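You operate a simulated robot arm through the tools that you are given. There is no shell and no other tool. Be economical: measure what you need, move in short steps, check, and stop when the job is done.

You are at the controls of a simulated robot arm. One attempt, no reset.

## Task
Rough disc 4 on the machine's coarsest paste, then finish it on the finest.
Fine: read the paste cards; one run each; wait till the lamp is out; lay the disc back where it lay.

It is judged by the outcome, as a careful person would: the job done as asked, and still so three seconds after it is handed in. It fails if anything else is knocked over, pushed out of place, dropped, spilled or broken.

## Robot
A 6-joint arm with a two-finger parallel gripper, fixed in place. Base frame: the origin is at the foot of the arm, x ahead of it, y to its left, z up. Readings come in m, rad, newtons and seconds.
With the tool pointing down near the work surface it reaches from about 0.16 to 0.74 m from the base axis. Its first joint turns from -2.897 to 2.897 rad. Payload 3.91 kg.
The TCP is the grasp point between the finger pads, 0.03 m short of the fingertips. In the tool frame z runs along the fingers and y along their closing line. Largest opening 0.11 m; finger width 0.02, thickness 0.01; the body of the gripper, 0.048 by 0.112 m, starts 0.055 m behind the TCP.
Orientation is told as [roll, pitch, yaw] about the base's x, y, z axes, in that order, counted from this pose: with the fingers straight down and closing along the base's y, the tool's x points along the base's -x, its y along +y and its z along -z.

## Interface
- The arm moves only by the tool move_arm. Its argument "increments" is a list of rows, each an object of numbers (a shift or turn left out is 0, a gripper value left out holds the last): "tx", "ty", "tz": the shift along the tool's x, y, z in m; "ax", "ay", "az": the turn, a rotation vector about the tool's x, y, z in rad; "hand": the finger opening in m, from 0 to 0.11. In form: [{"tx": .., "ty": .., "tz": .., "ax": .., "ay": .., "az": .., "hand": ..}, ...]. A call has 1 to 8 rows; each row shifts and turns the commanded pose from where the row before left it, along the tool's axes as they then stand. Rows are played at 5 a second. More than 0.05 m and 0.15 rad between two rows, or a gripper value outside its range, and nothing of the call is played. Where a pose cannot be reached the arm comes as near as it can. A force on the tool above 40 N (or 10 N above the force at the start of the call, whichever is more), or a blocked arm, ends the call early, and 0.2 s more pass. Each finger travels about 0.045 m/s and halts on what it meets, pressing with about 36 N; the grip force reading is that of the motor and also rises with nothing between the fingers. The clock runs only during rows and for 0.2 s after the last one: add rows that do not move to give the fingers time. It gives the time, the measured TCP pose, the force on the tool (base axes), the opening and the grip force at its end, in the units of the frame above (readings bear some noise), with the torque about the TCP (base axes, N m) and any sound that the robot's microphone picked up, and new pictures: "show" is both (left out), scene, wrist or none.
- Cameras (640 x 400 px; columns grow to the right, rows downward): "scene" is fixed at [0.2185, 0.6495, 1.6189]; the picture's right is [-0.76, -0.65, 0.00], its down [-0.57, 0.67, -0.48] and it looks along [0.31, -0.36, -0.88] (base axes); focal length 294 px, centre (320, 200). "wrist" rides on the gripper at [0.071, 0.022, -0.107] in the tool frame; the picture's right is [-0.29, 0.96, 0.00], its down [-0.76, -0.23, -0.61] and it looks along [-0.58, -0.18, 0.79] (tool axes); focal length 243 px, centre (320, 200). There is no depth. A picture from a camera that has moved, and an enlarged one, comes with that camera's place and axes in the base frame and with its lens.
- lift_body(by): slides the trunk up (or, below 0, down) by that many m; the arm rides with it, the base frame stays. It gives what a move gives, with no picture.
- zoom(camera, box): a new picture of the part [left, top, right, bottom] of that camera's present view, enlarged. The clock stands still meanwhile.
- sign_off(): hands the job in; it is judged then, once.

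Go step by step. Nothing tells you positions but the pictures and the camera data: compare them with the known pose of the tool, close in by small moves and look again before you grip or let go. The budget is 120 turns and 200 pictures, counting those below and the enlarged ones. Unless the task says otherwise, let go and move clear before handing in, and close with one line.

The tools are called after "Request:" as name(argument=value, ...) on one line, values as JSON. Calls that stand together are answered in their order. move_arm: Moves the arm, as the interface text tells. Its arguments: {"type":"object","properties":{"increments":{"type":"array","items":{"type":"object","properties":{"tx":{"type":"number"},"ty":{"type":"number"},"tz":{"type":"number"},"ax":{"type":"number"},"ay":{"type":"number"},"az":{"type":"number"},"hand":{"type":"number"}}}},"show":{"type":"string","enum":["both","scene","wrist","none"]}},"required":["increments"]} The other tools are called the same way: lift_body (by) slides the trunk up or down; zoom (camera, box) takes an enlarged picture of a part of a camera's view; sign_off () hands the job in.

At the start:

```text
time: 0.0
tool_pos: [0.3573, 0.1742, 1.1882]
orientation: [0.0, -0.001, 0.001]
force: [1.2, 0.3, 0.1]
ft_torque: [0.03, 0.02, 0.03]
finger_gap: 0.11
grasp_force: 0.1
trunk travel left (down, up): [-0.525, 0.065]
```

scene: 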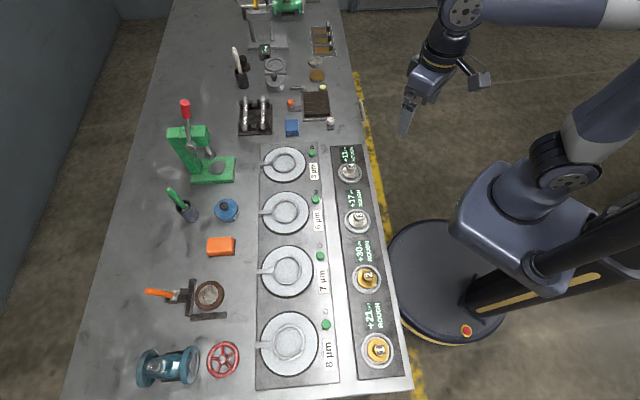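
wrist: 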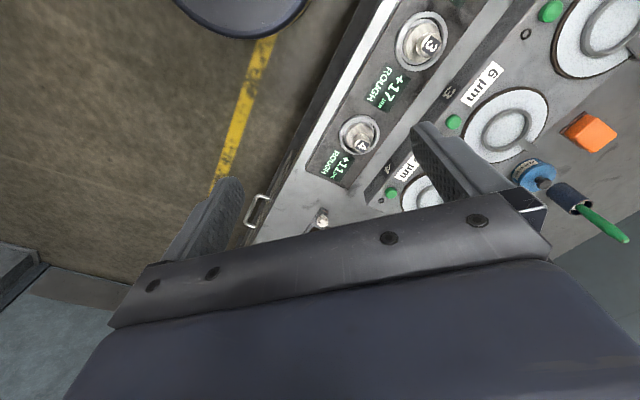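

I see a bench with a row of four lapping plates (3, 6, 7, 8 µm by their cards) and a rack of four numbered discs. I'll enlarge the pictures to read the cards before moving.

Request:
zoom(camera="scene", box=[240, 130, 400, 230])

Request:
zoom(camera="scene", box=[240, 230, 420, 395])

Request:
zoom(camera="wrist", box=[320, 0, 640, 200])

```text
4.00 times, centred on (320, 180) of scene
camera zoom: at [0.2185, 0.6495, 1.6189], right [-0.76, -0.65, 0.0], down [-0.57, 0.67, -0.48], along [0.31, -0.36, -0.88], focal length 1175 px, centre (320, 280)
```

zoom: 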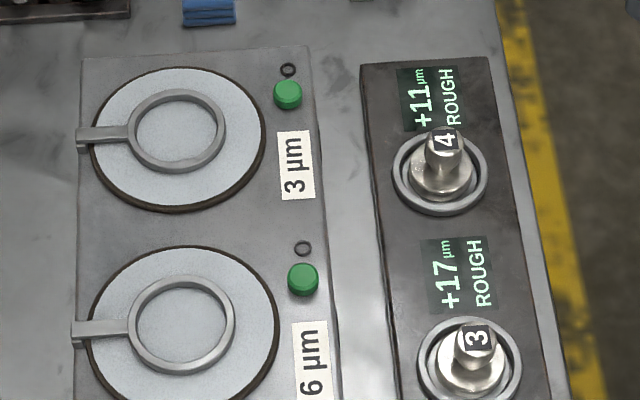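

```text
2.42 times, centred on (330, 312) of scene
camera zoom: at [0.2185, 0.6495, 1.6189], right [-0.76, -0.65, 0.0], down [-0.57, 0.67, -0.48], along [0.31, -0.36, -0.88], focal length 712 px, centre (296, -73)
```

zoom: 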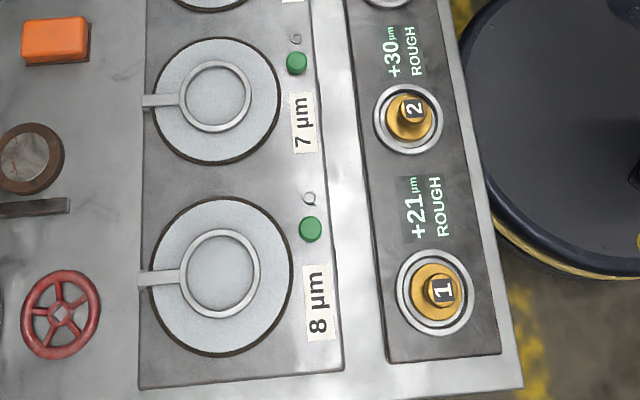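

```text
2.00 times, centred on (480, 100) of wrist
camera zoom: at [0.2869, 0.1945, 1.2937], right [0.29, 0.96, 0.0], down [0.76, -0.23, 0.61], along [0.58, -0.18, -0.79], focal length 485 px, centre (0, 400)
```

zoom: 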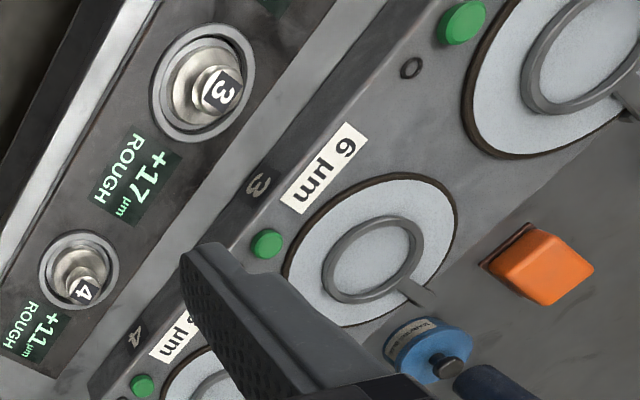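

The pastes read 3, 6, 7 and 8 µm, so coarsest is the 8 µm plate at about (0.29, 0.68) and finest the 3 µm plate at about (0.66, 0.31). Disc 4 lies in its nest near (0.475, 0.211, 0.87). I'll go above it, then bring the trunk down part way.

Request:
move_arm(increments=[{"tx": -0.04, "ty": 0.012}, {"tx": -0.04, "ty": 0.012}, {"tx": -0.038, "ty": 0.013}], show="none")

Request:
lift_body(by=-0.18)

Request:
move_arm(increments=[{}])

```text
time: 0.8
tool_pos: [0.4763, 0.2112, 1.1869]
orientation: [-0.001, 0.0, -0.001]
force: [-0.8, 0.1, 0.1]
ft_torque: [0.0, 0.01, 0.02]
finger_gap: 0.1101
grasp_force: 0.1
trunk travel left (down, up): [-0.525, 0.065]
```

```text
time: 2.8
tool_pos: [0.4755, 0.2121, 1.0075]
orientation: [0.0, -0.001, 0.0]
force: [0.8, 0.1, -0.2]
ft_torque: [0.0, 0.04, 0.01]
finger_gap: 0.1101
grasp_force: 0.1
trunk travel left (down, up): [-0.345, 0.245]
```

```text
time: 3.2
tool_pos: [0.4759, 0.2117, 1.0067]
orientation: [-0.001, 0.0, -0.001]
force: [-0.4, 0.2, -0.6]
ft_torque: [0.0, 0.01, -0.02]
finger_gap: 0.1103
grasp_force: 0.1
trunk travel left (down, up): [-0.345, 0.245]
camera wrist: at [0.4052, 0.2334, 1.113], right [0.29, 0.96, 0.0], down [0.76, -0.23, 0.61], along [0.58, -0.18, -0.79], focal length 243 px, centre (320, 200)
```

scene: 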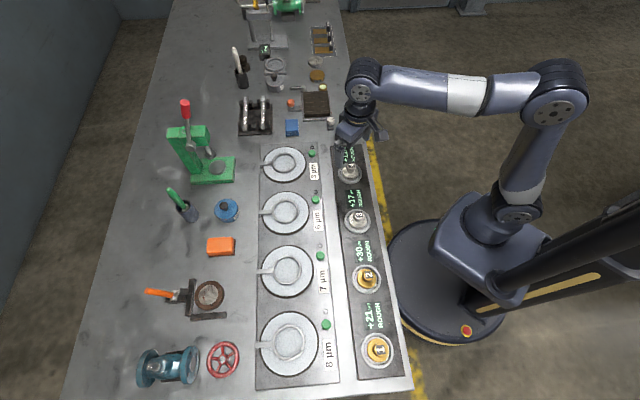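
wrist: 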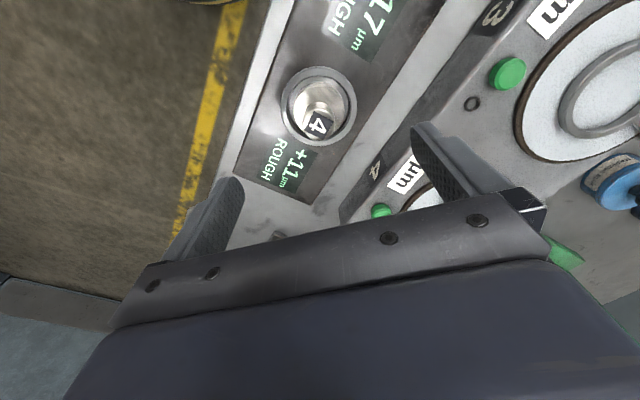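

Disc 4's nest is right below the tool. I'll look closer at its knob before descending.

Request:
zoom(camera="wrist", box=[240, 50, 400, 150])

Request:
zoom(camera="scene", box=[310, 140, 390, 190])

Request:
zoom(camera="scene", box=[250, 295, 410, 395])

```text
4.00 times, centred on (320, 100) of wrist
camera zoom: at [0.4052, 0.2334, 1.113], right [0.29, 0.96, 0.0], down [0.76, -0.23, 0.61], along [0.58, -0.18, -0.79], focal length 970 px, centre (320, 600)
```

zoom: 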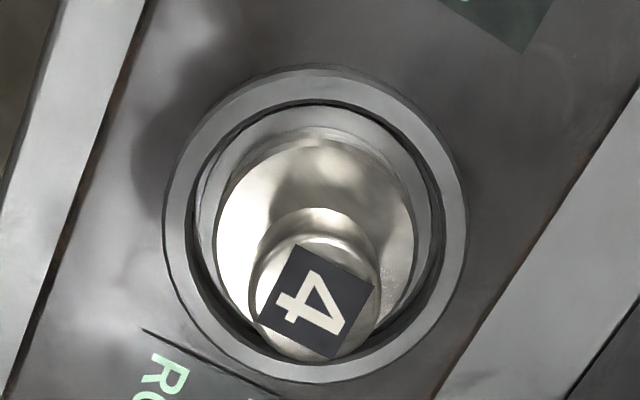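

```text
8.00 times, centred on (350, 165) of scene
camera zoom: at [0.2185, 0.6495, 1.6189], right [-0.76, -0.65, 0.0], down [-0.57, 0.67, -0.48], along [0.31, -0.36, -0.88], focal length 2350 px, centre (80, 480)
```

zoom: 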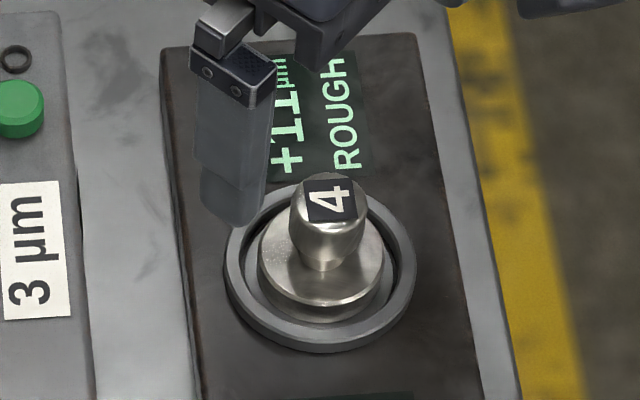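

```text
4.00 times, centred on (330, 345) of scene
camera zoom: at [0.2185, 0.6495, 1.6189], right [-0.76, -0.65, 0.0], down [-0.57, 0.67, -0.48], along [0.31, -0.36, -0.88], focal length 1175 px, centre (280, -380)
```

zoom: 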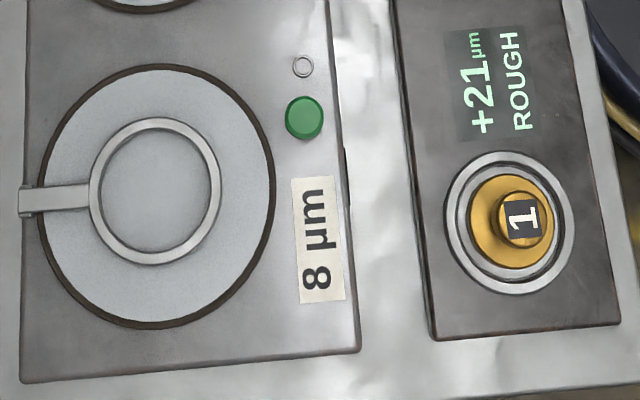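

The knob top is about z 0.913 at (0.474, 0.211), with disc top and nest rim near 0.87. I'll go down part way with a narrower opening and check.

Request:
move_arm(increments=[{"tx": 0.0015, "ty": -0.0007, "tz": 0.03, "hand": 0.06}, {"tz": 0.03}, {"tz": 0.017}, {}])

Request:
zoom(camera="wrist", box=[160, 100, 480, 300])

Request:
zoom(camera="scene", box=[310, 140, 390, 190])

```text
time: 4.2
tool_pos: [0.4748, 0.2117, 0.9309]
orientation: [0.0, 0.0, 0.0]
force: [-0.2, -0.1, 0.0]
ft_torque: [0.02, 0.0, -0.04]
finger_gap: 0.0597
grasp_force: 0.0
trunk travel left (down, up): [-0.345, 0.245]
camera wrist: at [0.4036, 0.2325, 1.0372], right [0.29, 0.96, 0.0], down [0.76, -0.23, 0.61], along [0.58, -0.18, -0.79], focal length 243 px, centre (320, 200)
```

scene: 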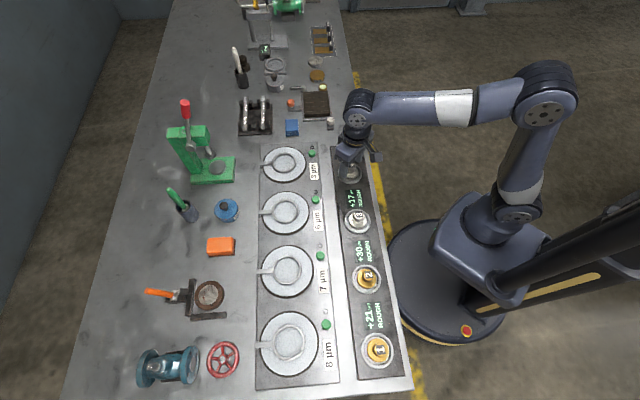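
wrist: 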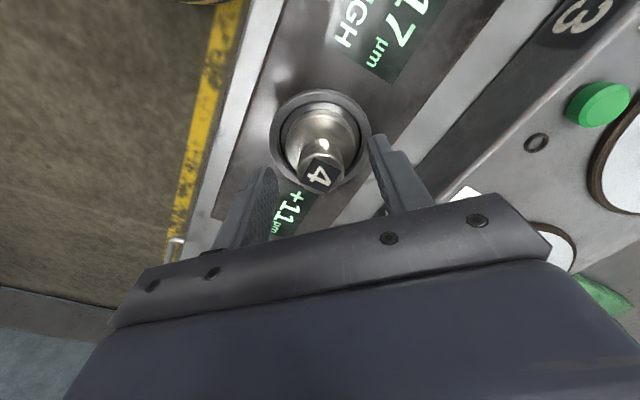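

```text
2.00 times, centred on (320, 200) of wrist
camera zoom: at [0.4036, 0.2325, 1.0372], right [0.29, 0.96, 0.0], down [0.76, -0.23, 0.61], along [0.58, -0.18, -0.79], focal length 485 px, centre (320, 200)
```

zoom: 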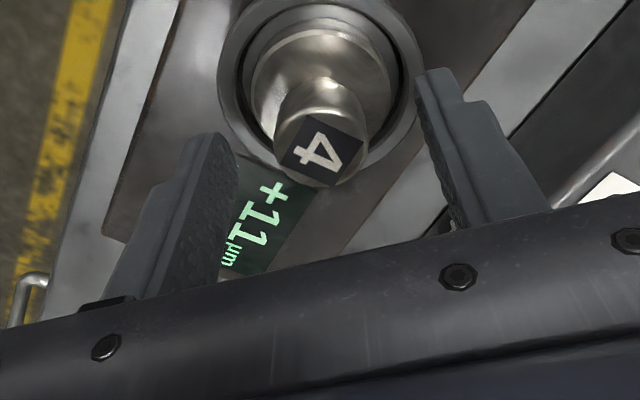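

```text
8.00 times, centred on (350, 165) of scene
camera zoom: at [0.2185, 0.6495, 1.6189], right [-0.76, -0.65, 0.0], down [-0.57, 0.67, -0.48], along [0.31, -0.36, -0.88], focal length 2350 px, centre (80, 480)
```

zoom: 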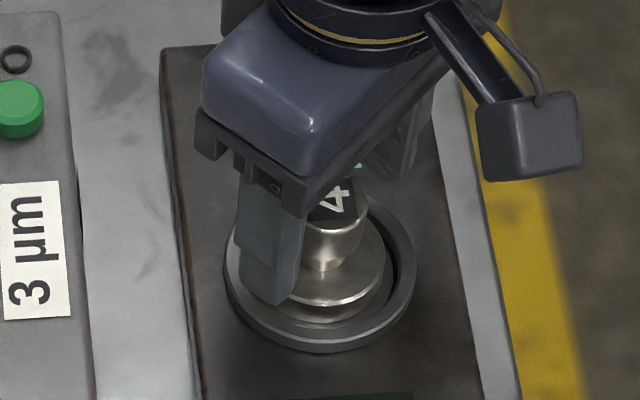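

The knob sits between the fingers. I'll go down 0.021 m to z 0.910 and close.

Request:
move_arm(increments=[{"ty": -0.001, "tz": 0.011}, {"tz": 0.01}, {}], show="wrist")

Request:
zoom(camera="scene", box=[310, 140, 390, 190])

```text
time: 5.0
tool_pos: [0.4734, 0.2106, 0.9111]
orientation: [-0.001, -0.001, 0.001]
force: [-1.6, 0.3, 13.2]
ft_torque: [-0.4, 0.13, -0.01]
finger_gap: 0.0598
grasp_force: 0.1
trunk travel left (down, up): [-0.345, 0.245]
camera wrist: at [0.4033, 0.2314, 1.0165], right [0.29, 0.96, 0.0], down [0.76, -0.23, 0.61], along [0.58, -0.18, -0.79], focal length 243 px, centre (320, 200)
```

wrist: 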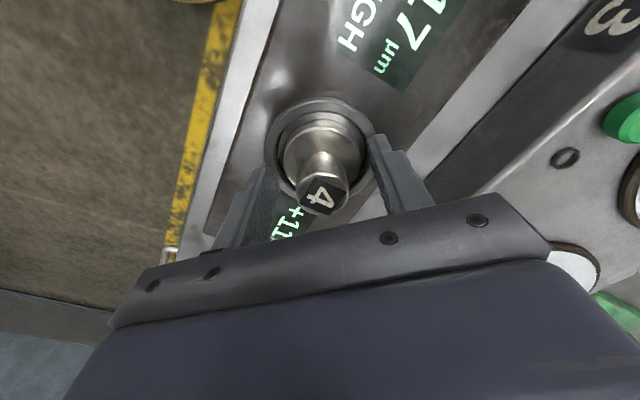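

```text
8.00 times, centred on (350, 165) of scene
camera zoom: at [0.2185, 0.6495, 1.6189], right [-0.76, -0.65, 0.0], down [-0.57, 0.67, -0.48], along [0.31, -0.36, -0.88], focal length 2350 px, centre (80, 480)
```

zoom: 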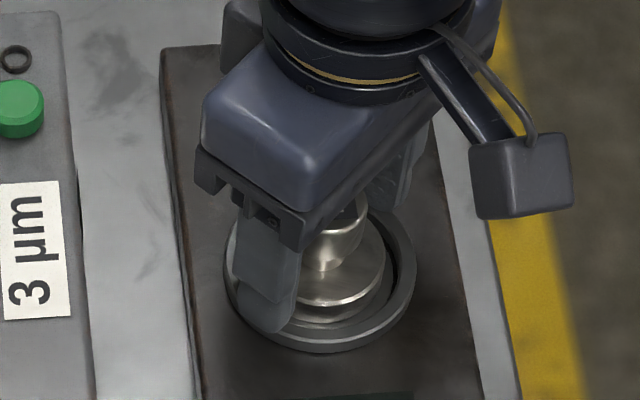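

A finger touched the nest rim, so the rim is at about z 0.881. I'll rise 9 mm and then close on the knob.

Request:
move_arm(increments=[{"tz": -0.009}, {}, {"hand": 0.015}, {}, {}, {}], show="wrist")

Request:
zoom(camera="scene", box=[310, 140, 390, 190])

```text
time: 6.4
tool_pos: [0.4748, 0.2102, 0.9186]
orientation: [0.0, -0.001, 0.0]
force: [0.6, 0.8, -1.5]
ft_torque: [0.05, -0.02, 0.0]
finger_gap: 0.0268
grasp_force: 36.3
trunk travel left (down, up): [-0.345, 0.245]
camera wrist: at [0.404, 0.2315, 1.0243], right [0.29, 0.96, 0.0], down [0.76, -0.23, 0.61], along [0.58, -0.18, -0.79], focal length 243 px, centre (320, 200)
```

wrist: 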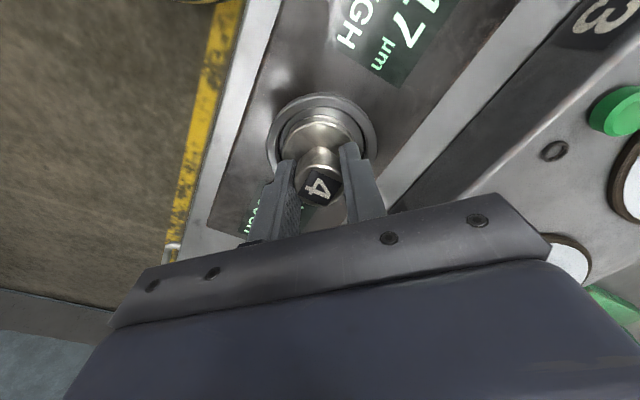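

```text
8.00 times, centred on (350, 165) of scene
camera zoom: at [0.2185, 0.6495, 1.6189], right [-0.76, -0.65, 0.0], down [-0.57, 0.67, -0.48], along [0.31, -0.36, -0.88], focal length 2350 px, centre (80, 480)
```

zoom: 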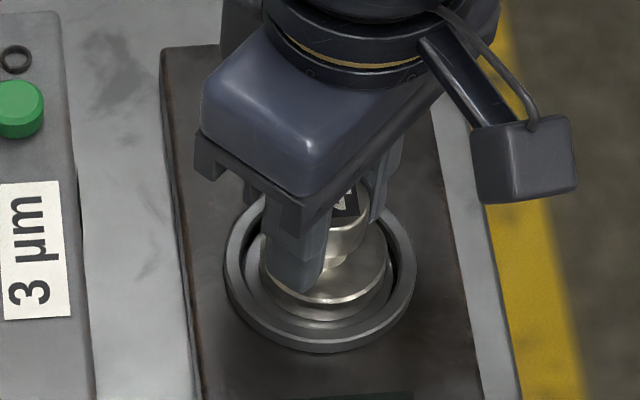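

Disc 4 is gripped (gap 0.027). I'll lift it straight up and check it hangs.

Request:
move_arm(increments=[{"tz": -0.02}, {"tz": -0.03}, {"tz": -0.03}, {"tz": -0.02}, {}])

```text
time: 7.6
tool_pos: [0.4766, 0.2087, 1.0204]
orientation: [0.0, -0.001, -0.001]
force: [0.3, -0.8, -2.1]
ft_torque: [-0.06, 0.0, -0.02]
finger_gap: 0.0268
grasp_force: 36.1
trunk travel left (down, up): [-0.345, 0.245]
camera wrist: at [0.4054, 0.2303, 1.1253], right [0.29, 0.96, 0.0], down [0.76, -0.23, 0.61], along [0.58, -0.18, -0.79], focal length 243 px, centre (320, 200)
```

scene: 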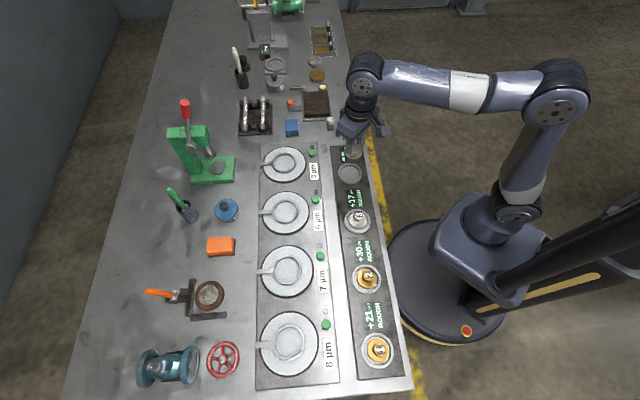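
wrist: 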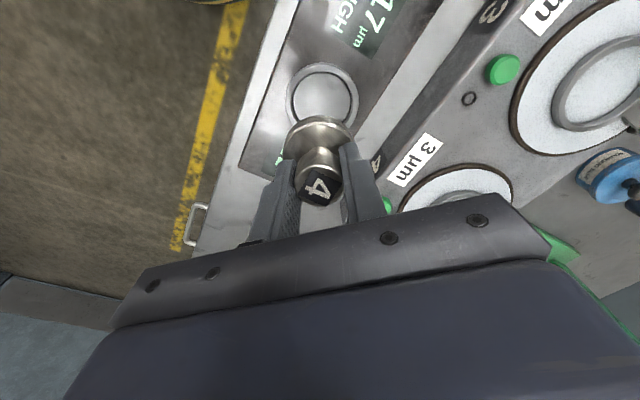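

The disc hangs level. Now I carry it towards the 8 µm plate at this height.

Request:
move_arm(increments=[{"tx": 0.012, "ty": 0.025}, {"tx": 0.0175, "ty": 0.04}, {"tx": 0.0175, "ty": 0.04}, {"tx": 0.0175, "ty": 0.04}, {"tx": 0.0175, "ty": 0.04}, {"tx": 0.0175, "ty": 0.04}, {"tx": 0.0175, "ty": 0.04}, {"tx": 0.0175, "ty": 0.04}], show="scene")

Request:
move_arm(increments=[{"tx": 0.0175, "ty": 0.04}, {"tx": 0.0175, "ty": 0.035}, {"tx": 0.0, "ty": 0.01}, {}])

```text
time: 9.4
tool_pos: [0.3386, 0.5173, 1.0197]
orientation: [-0.003, 0.001, 0.0]
force: [0.9, -1.3, -2.7]
ft_torque: [0.0, 0.0, -0.02]
finger_gap: 0.0266
grasp_force: 36.0
trunk travel left (down, up): [-0.345, 0.245]
```

scene: 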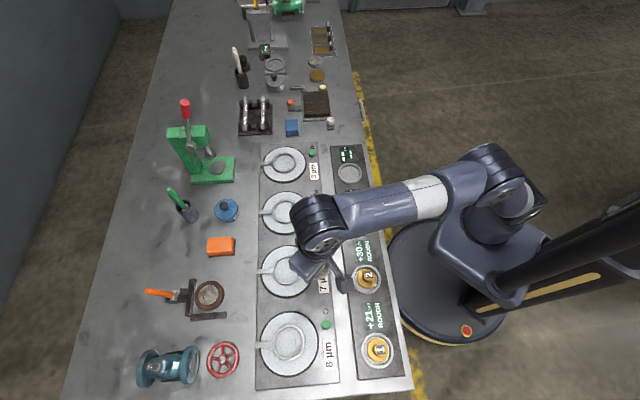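

```text
time: 10.4
tool_pos: [0.2963, 0.5802, 1.0097]
orientation: [-0.001, -0.001, -0.001]
force: [0.3, 0.6, -2.4]
ft_torque: [-0.03, -0.01, -0.02]
finger_gap: 0.0266
grasp_force: 36.3
out of reach, approached as far as the arm can: row 2, 3
trunk travel left (down, up): [-0.345, 0.245]
camera wrist: at [0.2251, 0.6009, 1.116], right [0.29, 0.96, 0.0], down [0.76, -0.23, 0.61], along [0.58, -0.18, -0.79], focal length 243 px, centre (320, 200)
```

scene: 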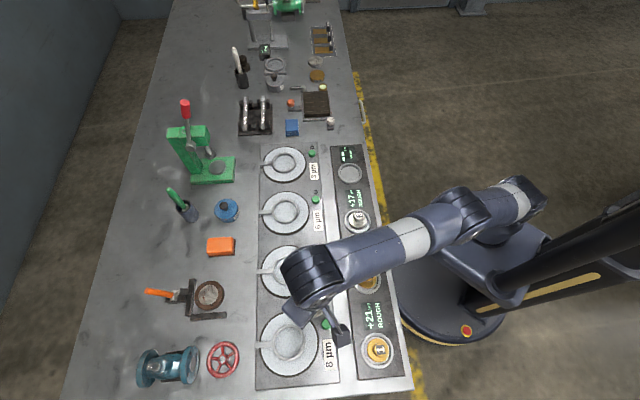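
wrist: 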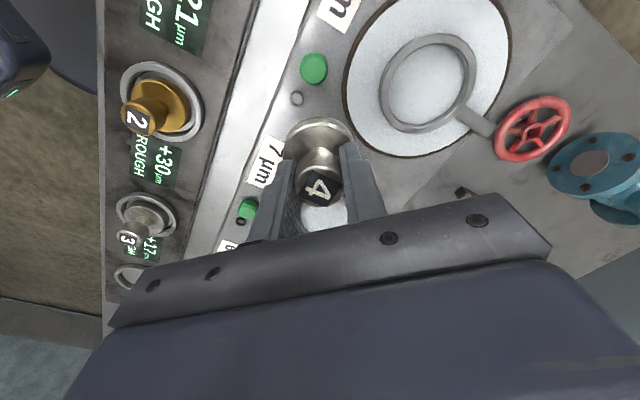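

The arm is stretched at r = 0.65 with the wrist apparently above the shoulder, so raising the trunk should gain reach. The 8 µm ring looks to be at about (0.296, 0.680). I'll raise the trunk 0.12 and lower the arm by as much.

Request:
lift_body(by=0.12)

Request:
move_arm(increments=[{"tz": 0.04}, {"tz": 0.04}, {"tz": 0.02}, {"ty": 0.03, "tx": 0.005}, {"ty": 0.03, "tx": -0.005}, {}])

```text
time: 11.9
tool_pos: [0.2974, 0.5793, 1.1293]
orientation: [0.0, -0.001, 0.0]
force: [0.2, -0.1, -2.5]
ft_torque: [0.0, 0.03, 0.01]
finger_gap: 0.0271
grasp_force: 36.0
trunk travel left (down, up): [-0.465, 0.125]
```

```text
time: 13.3
tool_pos: [0.2928, 0.6253, 1.0277]
orientation: [0.002, -0.001, 0.0]
force: [1.1, -0.4, -3.4]
ft_torque: [0.01, -0.01, -0.02]
finger_gap: 0.0268
grasp_force: 35.6
out of reach, approached as far as the arm can: row 5
trunk travel left (down, up): [-0.465, 0.125]
camera wrist: at [0.2227, 0.6463, 1.1337], right [0.29, 0.96, 0.0], down [0.76, -0.23, 0.61], along [0.58, -0.17, -0.79], focal length 243 px, centre (320, 200)
```

scene: 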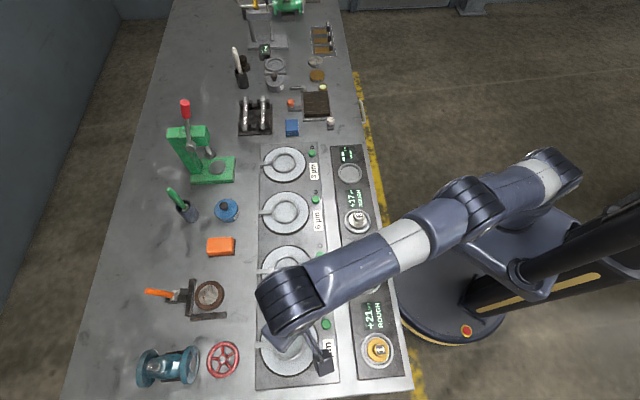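
wrist: 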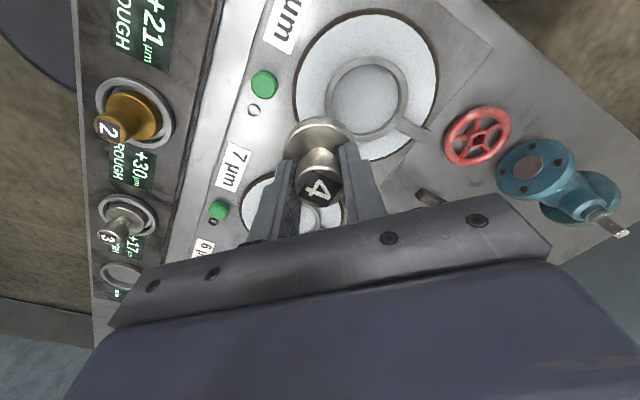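

The reach grew to 0.69 and should peak with the trunk raised near its top and the arm low. The ring refines to about (0.291, 0.677). Raise trunk another 0.12 and lower the arm again, still clear of the plate.

Request:
lift_body(by=0.12)

Request:
move_arm(increments=[{"tz": 0.04}, {"tz": 0.04}, {"tz": 0.04}, {"tz": 0.03}, {"tz": 0.023}, {"ty": 0.025}, {"ty": 0.015}, {}])

```text
time: 14.8
tool_pos: [0.2934, 0.6256, 1.1486]
orientation: [0.004, -0.001, 0.0]
force: [-0.7, -0.5, -3.5]
ft_torque: [-0.01, -0.01, 0.03]
finger_gap: 0.0268
grasp_force: 35.8
trunk travel left (down, up): [-0.585, 0.005]
```

```text
time: 16.6
tool_pos: [0.2894, 0.6599, 0.9747]
orientation: [0.006, -0.001, 0.0]
force: [0.2, -0.2, -2.5]
ft_torque: [-0.01, 0.01, -0.01]
finger_gap: 0.027
grasp_force: 36.9
out of reach, approached as far as the arm can: row 7
trunk travel left (down, up): [-0.585, 0.005]
camera wrist: at [0.2194, 0.6804, 1.0801], right [0.29, 0.96, 0.01], down [0.76, -0.23, 0.61], along [0.58, -0.17, -0.79], focal length 243 px, centre (320, 200)
```

scene: 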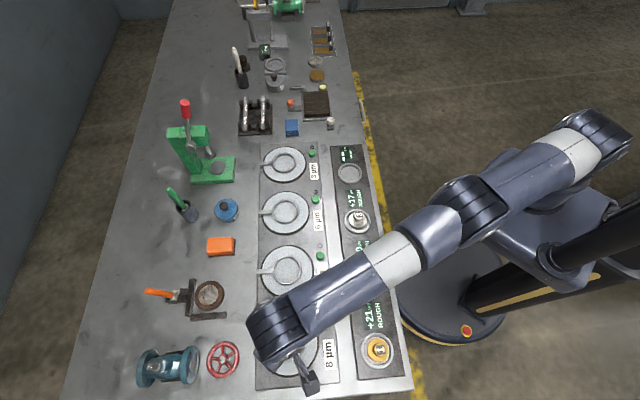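
wrist: 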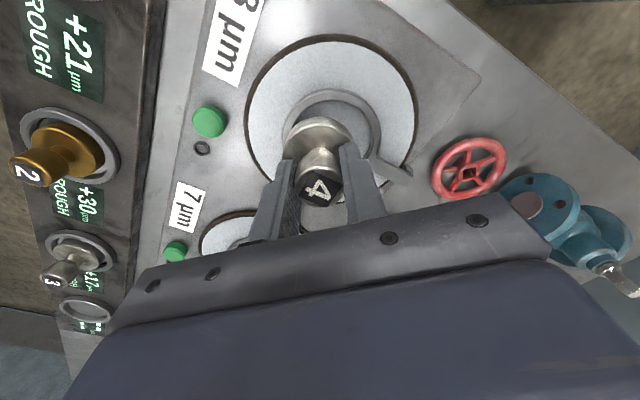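

I'm at r = 0.72. I'll enlarge both views to fix the ring centre.

Request:
zoom(camera="wrist", box=[220, 30, 460, 180])

Request:
zoom(camera="scene", box=[230, 300, 350, 375])

```text
2.67 times, centred on (340, 105) of wrist
camera zoom: at [0.2194, 0.6804, 1.0801], right [0.29, 0.96, 0.01], down [0.76, -0.23, 0.61], along [0.58, -0.17, -0.79], focal length 647 px, centre (267, 453)
```

zoom: 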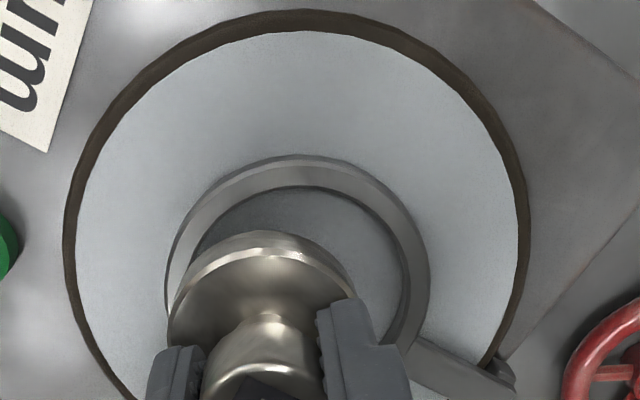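

```text
5.33 times, centred on (290, 338) of scene
camera zoom: at [0.2185, 0.6495, 1.6189], right [-0.76, -0.65, 0.0], down [-0.57, 0.67, -0.48], along [0.31, -0.36, -0.88], focal length 1567 px, centre (480, -533)
```

zoom: 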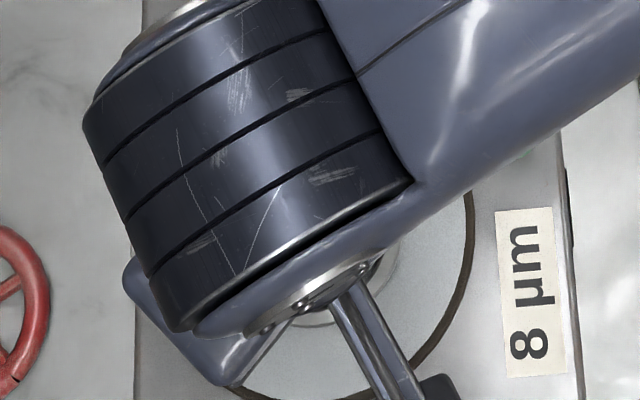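

The ring (inner radius about 35 mm against the disc's 24 mm) looks centred at about (0.298, 0.667). I'll lower a bit to see whether that gains the last centimetre of reach.

Request:
move_arm(increments=[{"tz": 0.02}, {"tx": -0.004, "ty": 0.003}, {"tx": -0.004, "ty": 0.004}, {}], show="wrist")

Request:
zoom(camera="wrist", box=[220, 30, 460, 180])

```text
time: 17.6
tool_pos: [0.2943, 0.6608, 0.9568]
orientation: [0.014, -0.003, 0.0]
force: [-5.0, 19.5, 22.8]
ft_torque: [0.29, 0.09, 0.0]
finger_gap: 0.0267
grasp_force: 36.4
out of reach, approached as far as the arm can: row 3
trunk travel left (down, up): [-0.585, 0.005]
camera wrist: at [0.2228, 0.6807, 1.063], right [0.29, 0.96, 0.01], down [0.76, -0.24, 0.61], along [0.59, -0.17, -0.79], focal length 243 px, centre (320, 200)
```

wrist: 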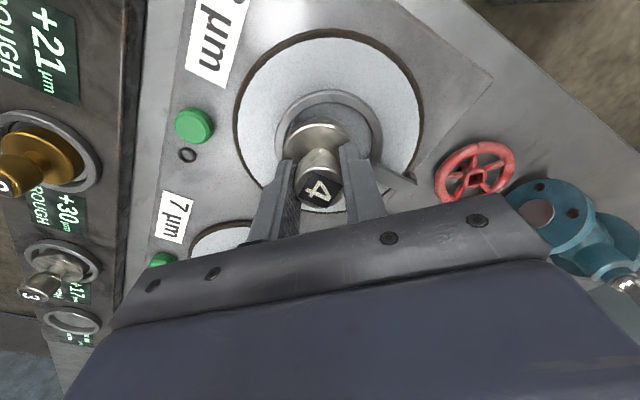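

```text
2.67 times, centred on (340, 105) of wrist
camera zoom: at [0.2228, 0.6807, 1.063], right [0.29, 0.96, 0.01], down [0.76, -0.24, 0.61], along [0.59, -0.17, -0.79], focal length 647 px, centre (267, 453)
```

zoom: 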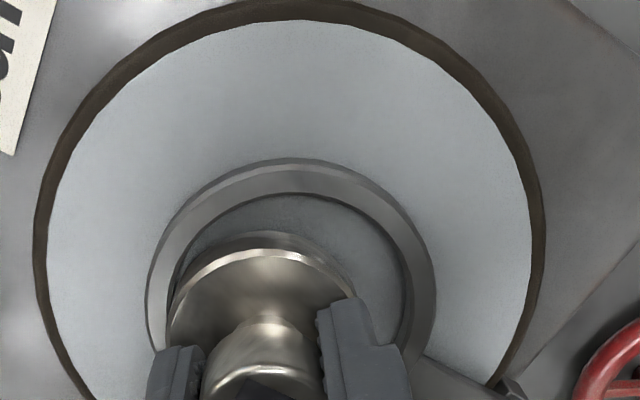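

I feel contact at z 0.957: the disc touched the near edge of the ring, so the plate is higher than I assumed (ring top about 0.91). That moves the ring centre to about (0.288, 0.671), r = 0.73. I'll back up and lean the fingers outward by about 0.07 rad to get the missing centimetre.

Request:
move_arm(increments=[{"tz": -0.012}, {"tz": -0.013, "tx": 0.002, "ty": -0.008}, {"ax": -0.0643, "ay": -0.0276}, {}], show="none")

Request:
move_arm(increments=[{"ty": 0.008}, {"ty": 0.008}, {}], show="wrist")

Request:
zoom(camera="wrist", box=[220, 30, 460, 180])

```text
time: 18.6
tool_pos: [0.2956, 0.6504, 0.9785]
orientation: [0.067, -0.029, -0.003]
force: [0.4, -0.1, -3.0]
ft_torque: [-0.04, 0.02, -0.01]
finger_gap: 0.0271
grasp_force: 35.9
trunk travel left (down, up): [-0.585, 0.005]
```

```text
time: 19.4
tool_pos: [0.2934, 0.6673, 0.9815]
orientation: [0.067, -0.03, -0.001]
force: [-0.5, -0.3, -2.8]
ft_torque: [0.0, -0.03, 0.03]
finger_gap: 0.0269
grasp_force: 35.6
trunk travel left (down, up): [-0.585, 0.005]
camera wrist: at [0.2204, 0.6807, 1.0863], right [0.29, 0.95, 0.07], down [0.74, -0.27, 0.61], along [0.6, -0.12, -0.79], focal length 243 px, centre (320, 200)
```

wrist: 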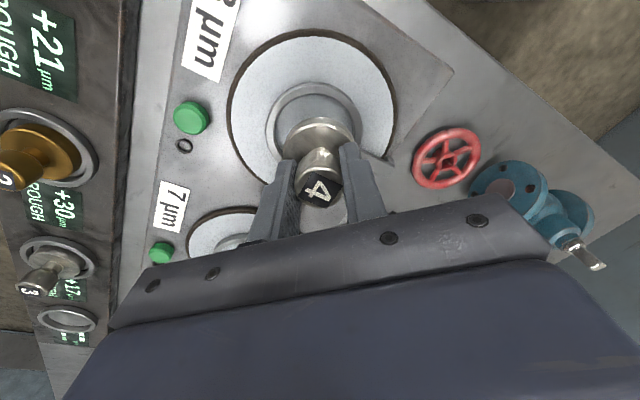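

```text
2.67 times, centred on (340, 105) of wrist
camera zoom: at [0.2204, 0.6807, 1.0863], right [0.29, 0.95, 0.07], down [0.74, -0.27, 0.61], along [0.6, -0.12, -0.79], focal length 647 px, centre (267, 453)
```

zoom: 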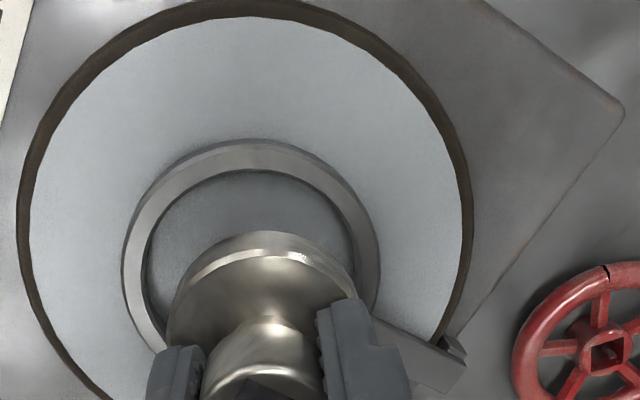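

Reach is now fine. The ring centre again comes out at about (0.286, 0.670), so I shift 7 mm in −x, lower a little, and look.

Request:
move_arm(increments=[{"tx": 0.007, "ty": -0.001}, {"tz": 0.015}, {}], show="wrist")

Request:
zoom(camera="wrist", box=[220, 30, 460, 180])

Request:
zoom(camera="scene", box=[230, 300, 350, 375])

```text
time: 20.2
tool_pos: [0.2884, 0.666, 0.9666]
orientation: [0.069, -0.028, 0.0]
force: [0.2, -0.1, -3.0]
ft_torque: [0.02, -0.02, 0.01]
finger_gap: 0.027
grasp_force: 35.7
trunk travel left (down, up): [-0.585, 0.005]
camera wrist: at [0.2148, 0.6803, 1.0711], right [0.29, 0.95, 0.07], down [0.74, -0.27, 0.61], along [0.6, -0.12, -0.79], focal length 243 px, centre (320, 200)
```

wrist: 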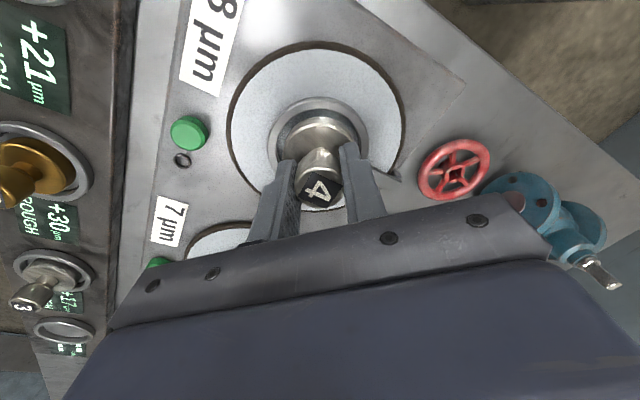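

```text
2.67 times, centred on (340, 105) of wrist
camera zoom: at [0.2148, 0.6803, 1.0711], right [0.29, 0.95, 0.07], down [0.74, -0.27, 0.61], along [0.6, -0.12, -0.79], focal length 647 px, centre (267, 453)
```

zoom: 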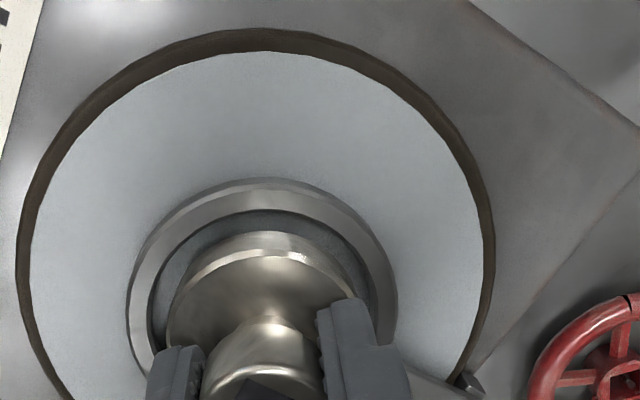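

```text
5.33 times, centred on (290, 338) of scene
camera zoom: at [0.2185, 0.6495, 1.6189], right [-0.76, -0.65, 0.0], down [-0.57, 0.67, -0.48], along [0.31, -0.36, -0.88], focal length 1567 px, centre (480, -533)
```

zoom: 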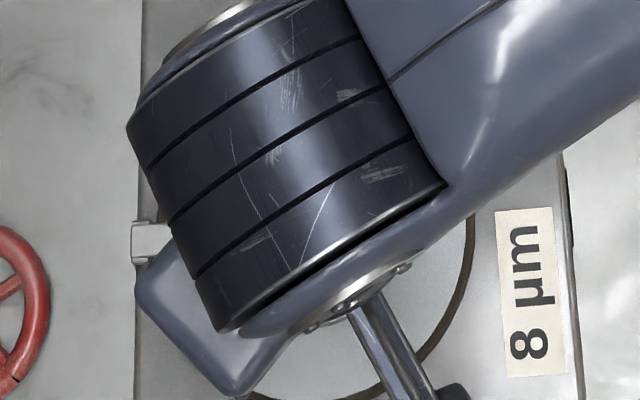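

The disc sits nearly over the ring. A 2 mm correction, then down gently watching the force.

Request:
move_arm(increments=[{"tx": 0.002, "tz": 0.006}, {"tz": 0.006}, {}], show="wrist")

Request:
zoom(camera="wrist", box=[220, 30, 460, 180])

```text
time: 21.0
tool_pos: [0.2879, 0.6671, 0.9565]
orientation: [0.071, -0.028, -0.002]
force: [5.7, -1.8, 6.6]
ft_torque: [-0.01, 0.05, -0.03]
finger_gap: 0.0267
grasp_force: 36.0
trunk travel left (down, up): [-0.585, 0.005]
camera wrist: at [0.214, 0.6809, 1.061], right [0.29, 0.95, 0.08], down [0.74, -0.27, 0.61], along [0.61, -0.12, -0.79], focal length 243 px, centre (320, 200)
```

wrist: 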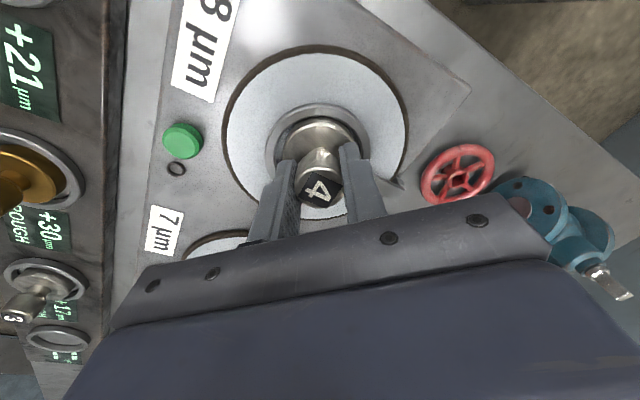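

```text
2.67 times, centred on (340, 105) of wrist
camera zoom: at [0.214, 0.6809, 1.061], right [0.29, 0.95, 0.08], down [0.74, -0.27, 0.61], along [0.61, -0.12, -0.79], focal length 647 px, centre (267, 453)
```

zoom: 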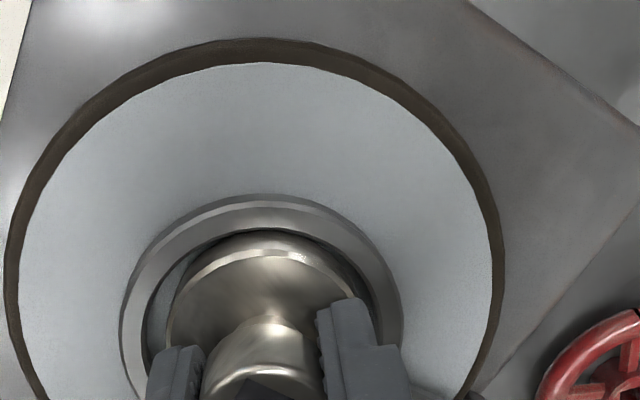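

The disc's −x edge touches the ring (force +x). I'll raise 3 mm, shift 4 mm in +x, and lower again.

Request:
move_arm(increments=[{"tz": -0.004}, {"tx": -0.005}, {"tz": 0.004}, {"tz": 0.003}, {}], show="wrist")

Request:
zoom(camera="wrist", box=[220, 30, 460, 180])

```text
time: 22.2
tool_pos: [0.2907, 0.6681, 0.9533]
orientation: [0.071, -0.029, 0.0]
force: [-2.5, -2.2, 9.6]
ft_torque: [-0.31, 0.22, -0.09]
finger_gap: 0.0267
grasp_force: 35.7
trunk travel left (down, up): [-0.585, 0.005]
camera wrist: at [0.217, 0.6815, 1.0576], right [0.29, 0.95, 0.08], down [0.74, -0.27, 0.61], along [0.61, -0.12, -0.79], focal length 243 px, centre (320, 200)
```

wrist: 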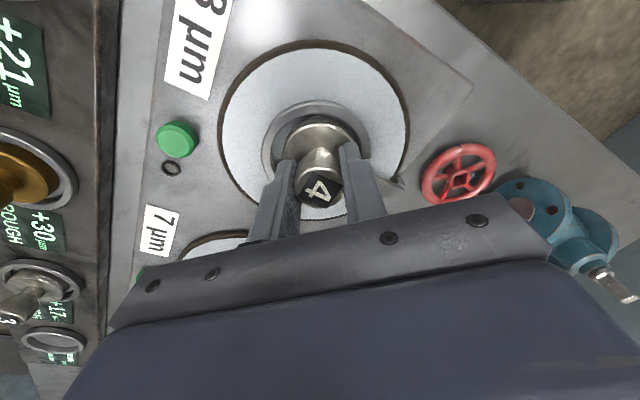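

```text
2.67 times, centred on (340, 105) of wrist
camera zoom: at [0.217, 0.6815, 1.0576], right [0.29, 0.95, 0.08], down [0.74, -0.27, 0.61], along [0.61, -0.12, -0.79], focal length 647 px, centre (267, 453)
```

zoom: 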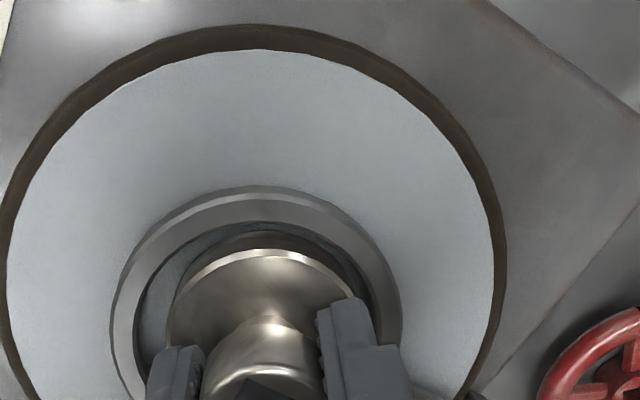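

The disc now looks inside the ring, with contact at its inward, lowest edge — probably the plate itself. I'll press 2 mm further as a test.

Request:
move_arm(increments=[{"tz": 0.002}, {}], show="none")

Request:
zoom(camera="wrist", box=[250, 70, 410, 170])

```text
time: 22.8
tool_pos: [0.291, 0.6686, 0.9538]
orientation: [0.072, -0.032, -0.001]
force: [-3.1, 1.9, 24.0]
ft_torque: [-0.44, 0.33, -0.08]
finger_gap: 0.0265
grasp_force: 35.5
trunk travel left (down, up): [-0.585, 0.005]
```

```text
4.00 times, centred on (330, 120) of wrist
camera zoom: at [0.2169, 0.6813, 1.0573], right [0.29, 0.95, 0.08], down [0.74, -0.28, 0.61], along [0.61, -0.12, -0.79], focal length 970 px, centre (280, 520)
```

zoom: 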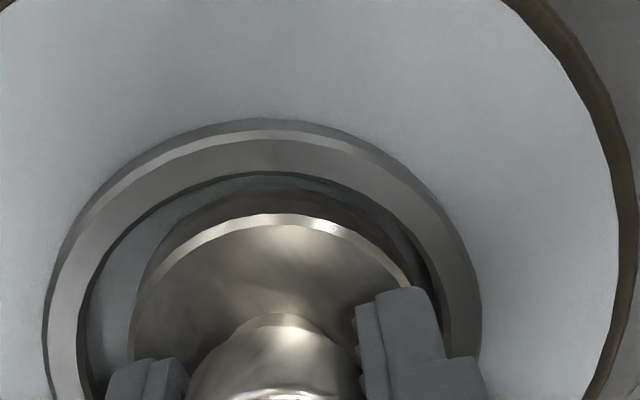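

The stiff vertical reaction with little side force, and the picture, say the disc is inside the ring on the plate. I'll ease off and open the fingers.

Request:
move_arm(increments=[{"tz": -0.002}, {"hand": 0.04}, {"hand": 0.06}, {}, {}], show="wrist")

Request:
zoom(camera="wrist", box=[220, 70, 420, 195])

```text
time: 24.0
tool_pos: [0.2912, 0.6678, 0.9533]
orientation: [0.071, -0.03, -0.002]
force: [-1.1, 7.9, 25.0]
ft_torque: [-0.43, 0.21, -0.13]
finger_gap: 0.0551
grasp_force: 0.0
trunk travel left (down, up): [-0.585, 0.005]
camera wrist: at [0.2169, 0.6813, 1.0576], right [0.29, 0.95, 0.08], down [0.74, -0.27, 0.61], along [0.61, -0.12, -0.79], focal length 243 px, centre (320, 200)
```

wrist: 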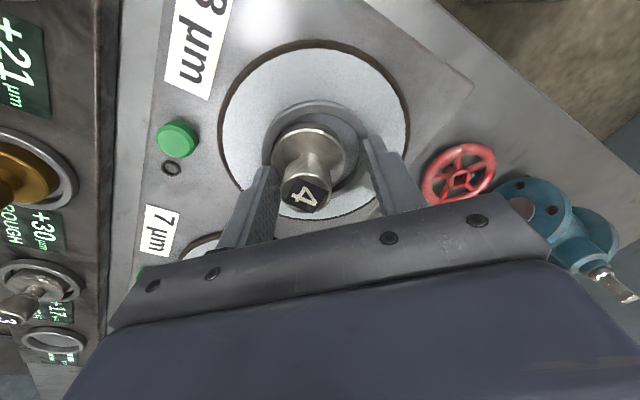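

```text
3.20 times, centred on (320, 132) of wrist
camera zoom: at [0.2169, 0.6813, 1.0576], right [0.29, 0.95, 0.08], down [0.74, -0.27, 0.61], along [0.61, -0.12, -0.79], focal length 776 px, centre (320, 416)
```

zoom: 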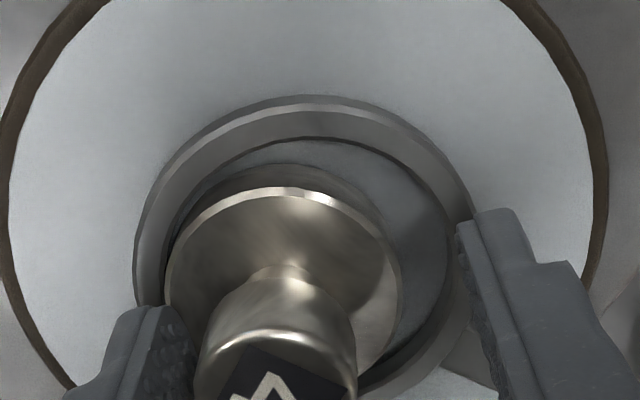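

A fingertip is resting on the ring rather than the disc on the plate, so I'll go straight up and inspect how the disc lies.

Request:
move_arm(increments=[{"tz": -0.003}, {"tz": -0.02}, {"tz": -0.03}, {"tz": -0.03}, {}], show="wrist")

Request:
zoom(camera="wrist", box=[240, 50, 400, 150])

```text
time: 25.2
tool_pos: [0.2874, 0.6642, 1.0342]
orientation: [0.068, -0.028, 0.0]
force: [0.8, -0.3, -0.1]
ft_torque: [0.01, 0.0, 0.03]
finger_gap: 0.0602
grasp_force: 0.0
trunk travel left (down, up): [-0.585, 0.005]
camera wrist: at [0.2134, 0.6768, 1.1389], right [0.29, 0.95, 0.07], down [0.74, -0.27, 0.61], along [0.6, -0.12, -0.79], focal length 243 px, centre (320, 200)
```

wrist: 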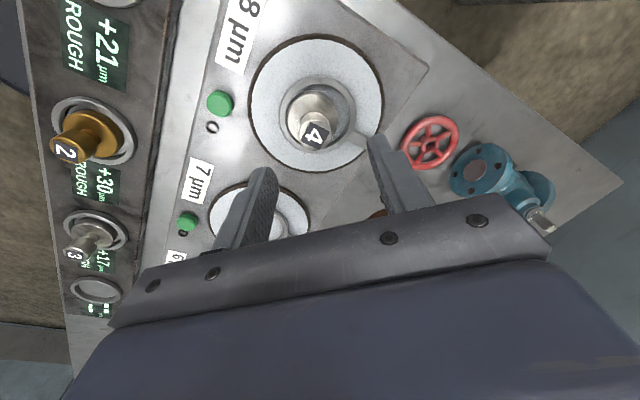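

```text
4.00 times, centred on (320, 100) of wrist
camera zoom: at [0.2134, 0.6768, 1.1389], right [0.29, 0.95, 0.07], down [0.74, -0.27, 0.61], along [0.6, -0.12, -0.79], focal length 970 px, centre (320, 600)
```

zoom: 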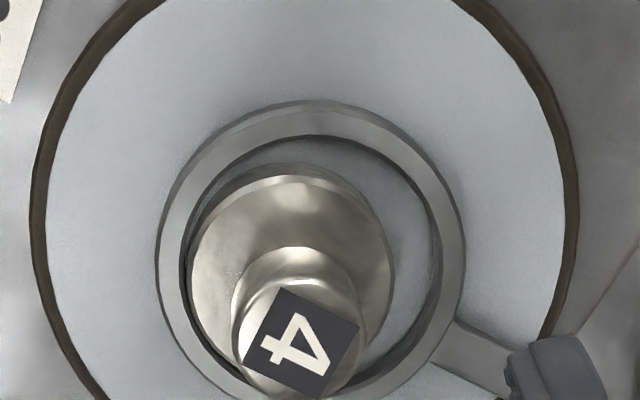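

The disc lies flat inside the ring. The 8 µm button triangulates to about (0.2525, 0.5915, 0.915). I'll straighten the tool, close the fingers and go above it.

Request:
move_arm(increments=[{"tx": 0.012, "ty": -0.025, "hand": 0.0}, {"tx": 0.012, "ty": -0.025, "ax": 0.0643, "ay": 0.0276}, {"tx": 0.011, "ty": -0.023}, {}, {}, {}], show="both")

```text
time: 26.6
tool_pos: [0.2553, 0.5897, 1.0292]
orientation: [0.004, -0.002, -0.002]
force: [-0.2, -0.1, 0.6]
ft_torque: [0.0, 0.0, -0.01]
finger_gap: 0.0
grasp_force: 36.0
trunk travel left (down, up): [-0.585, 0.005]
camera wrist: at [0.1839, 0.6103, 1.1342], right [0.29, 0.96, 0.0], down [0.76, -0.23, 0.61], along [0.58, -0.17, -0.79], focal length 243 px, centre (320, 200)
```

scene: 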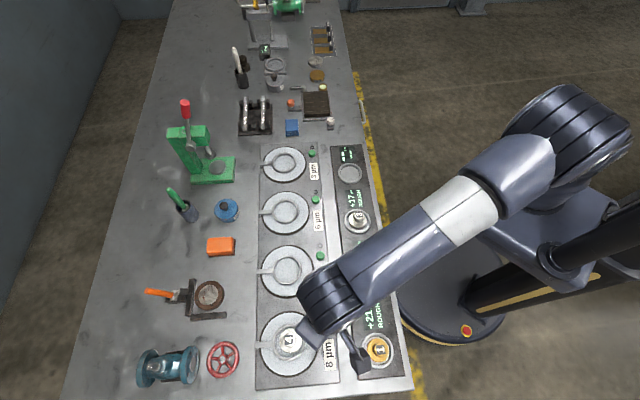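
wrist: 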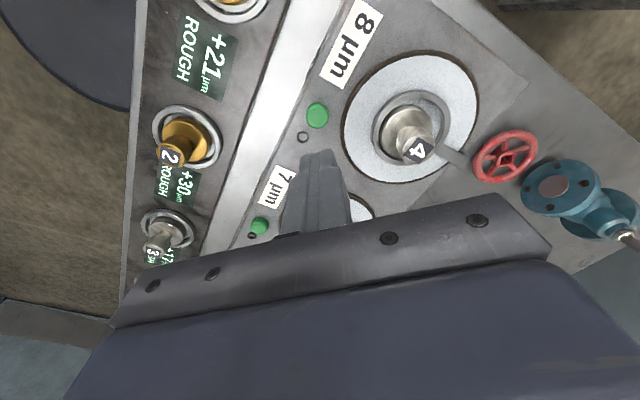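

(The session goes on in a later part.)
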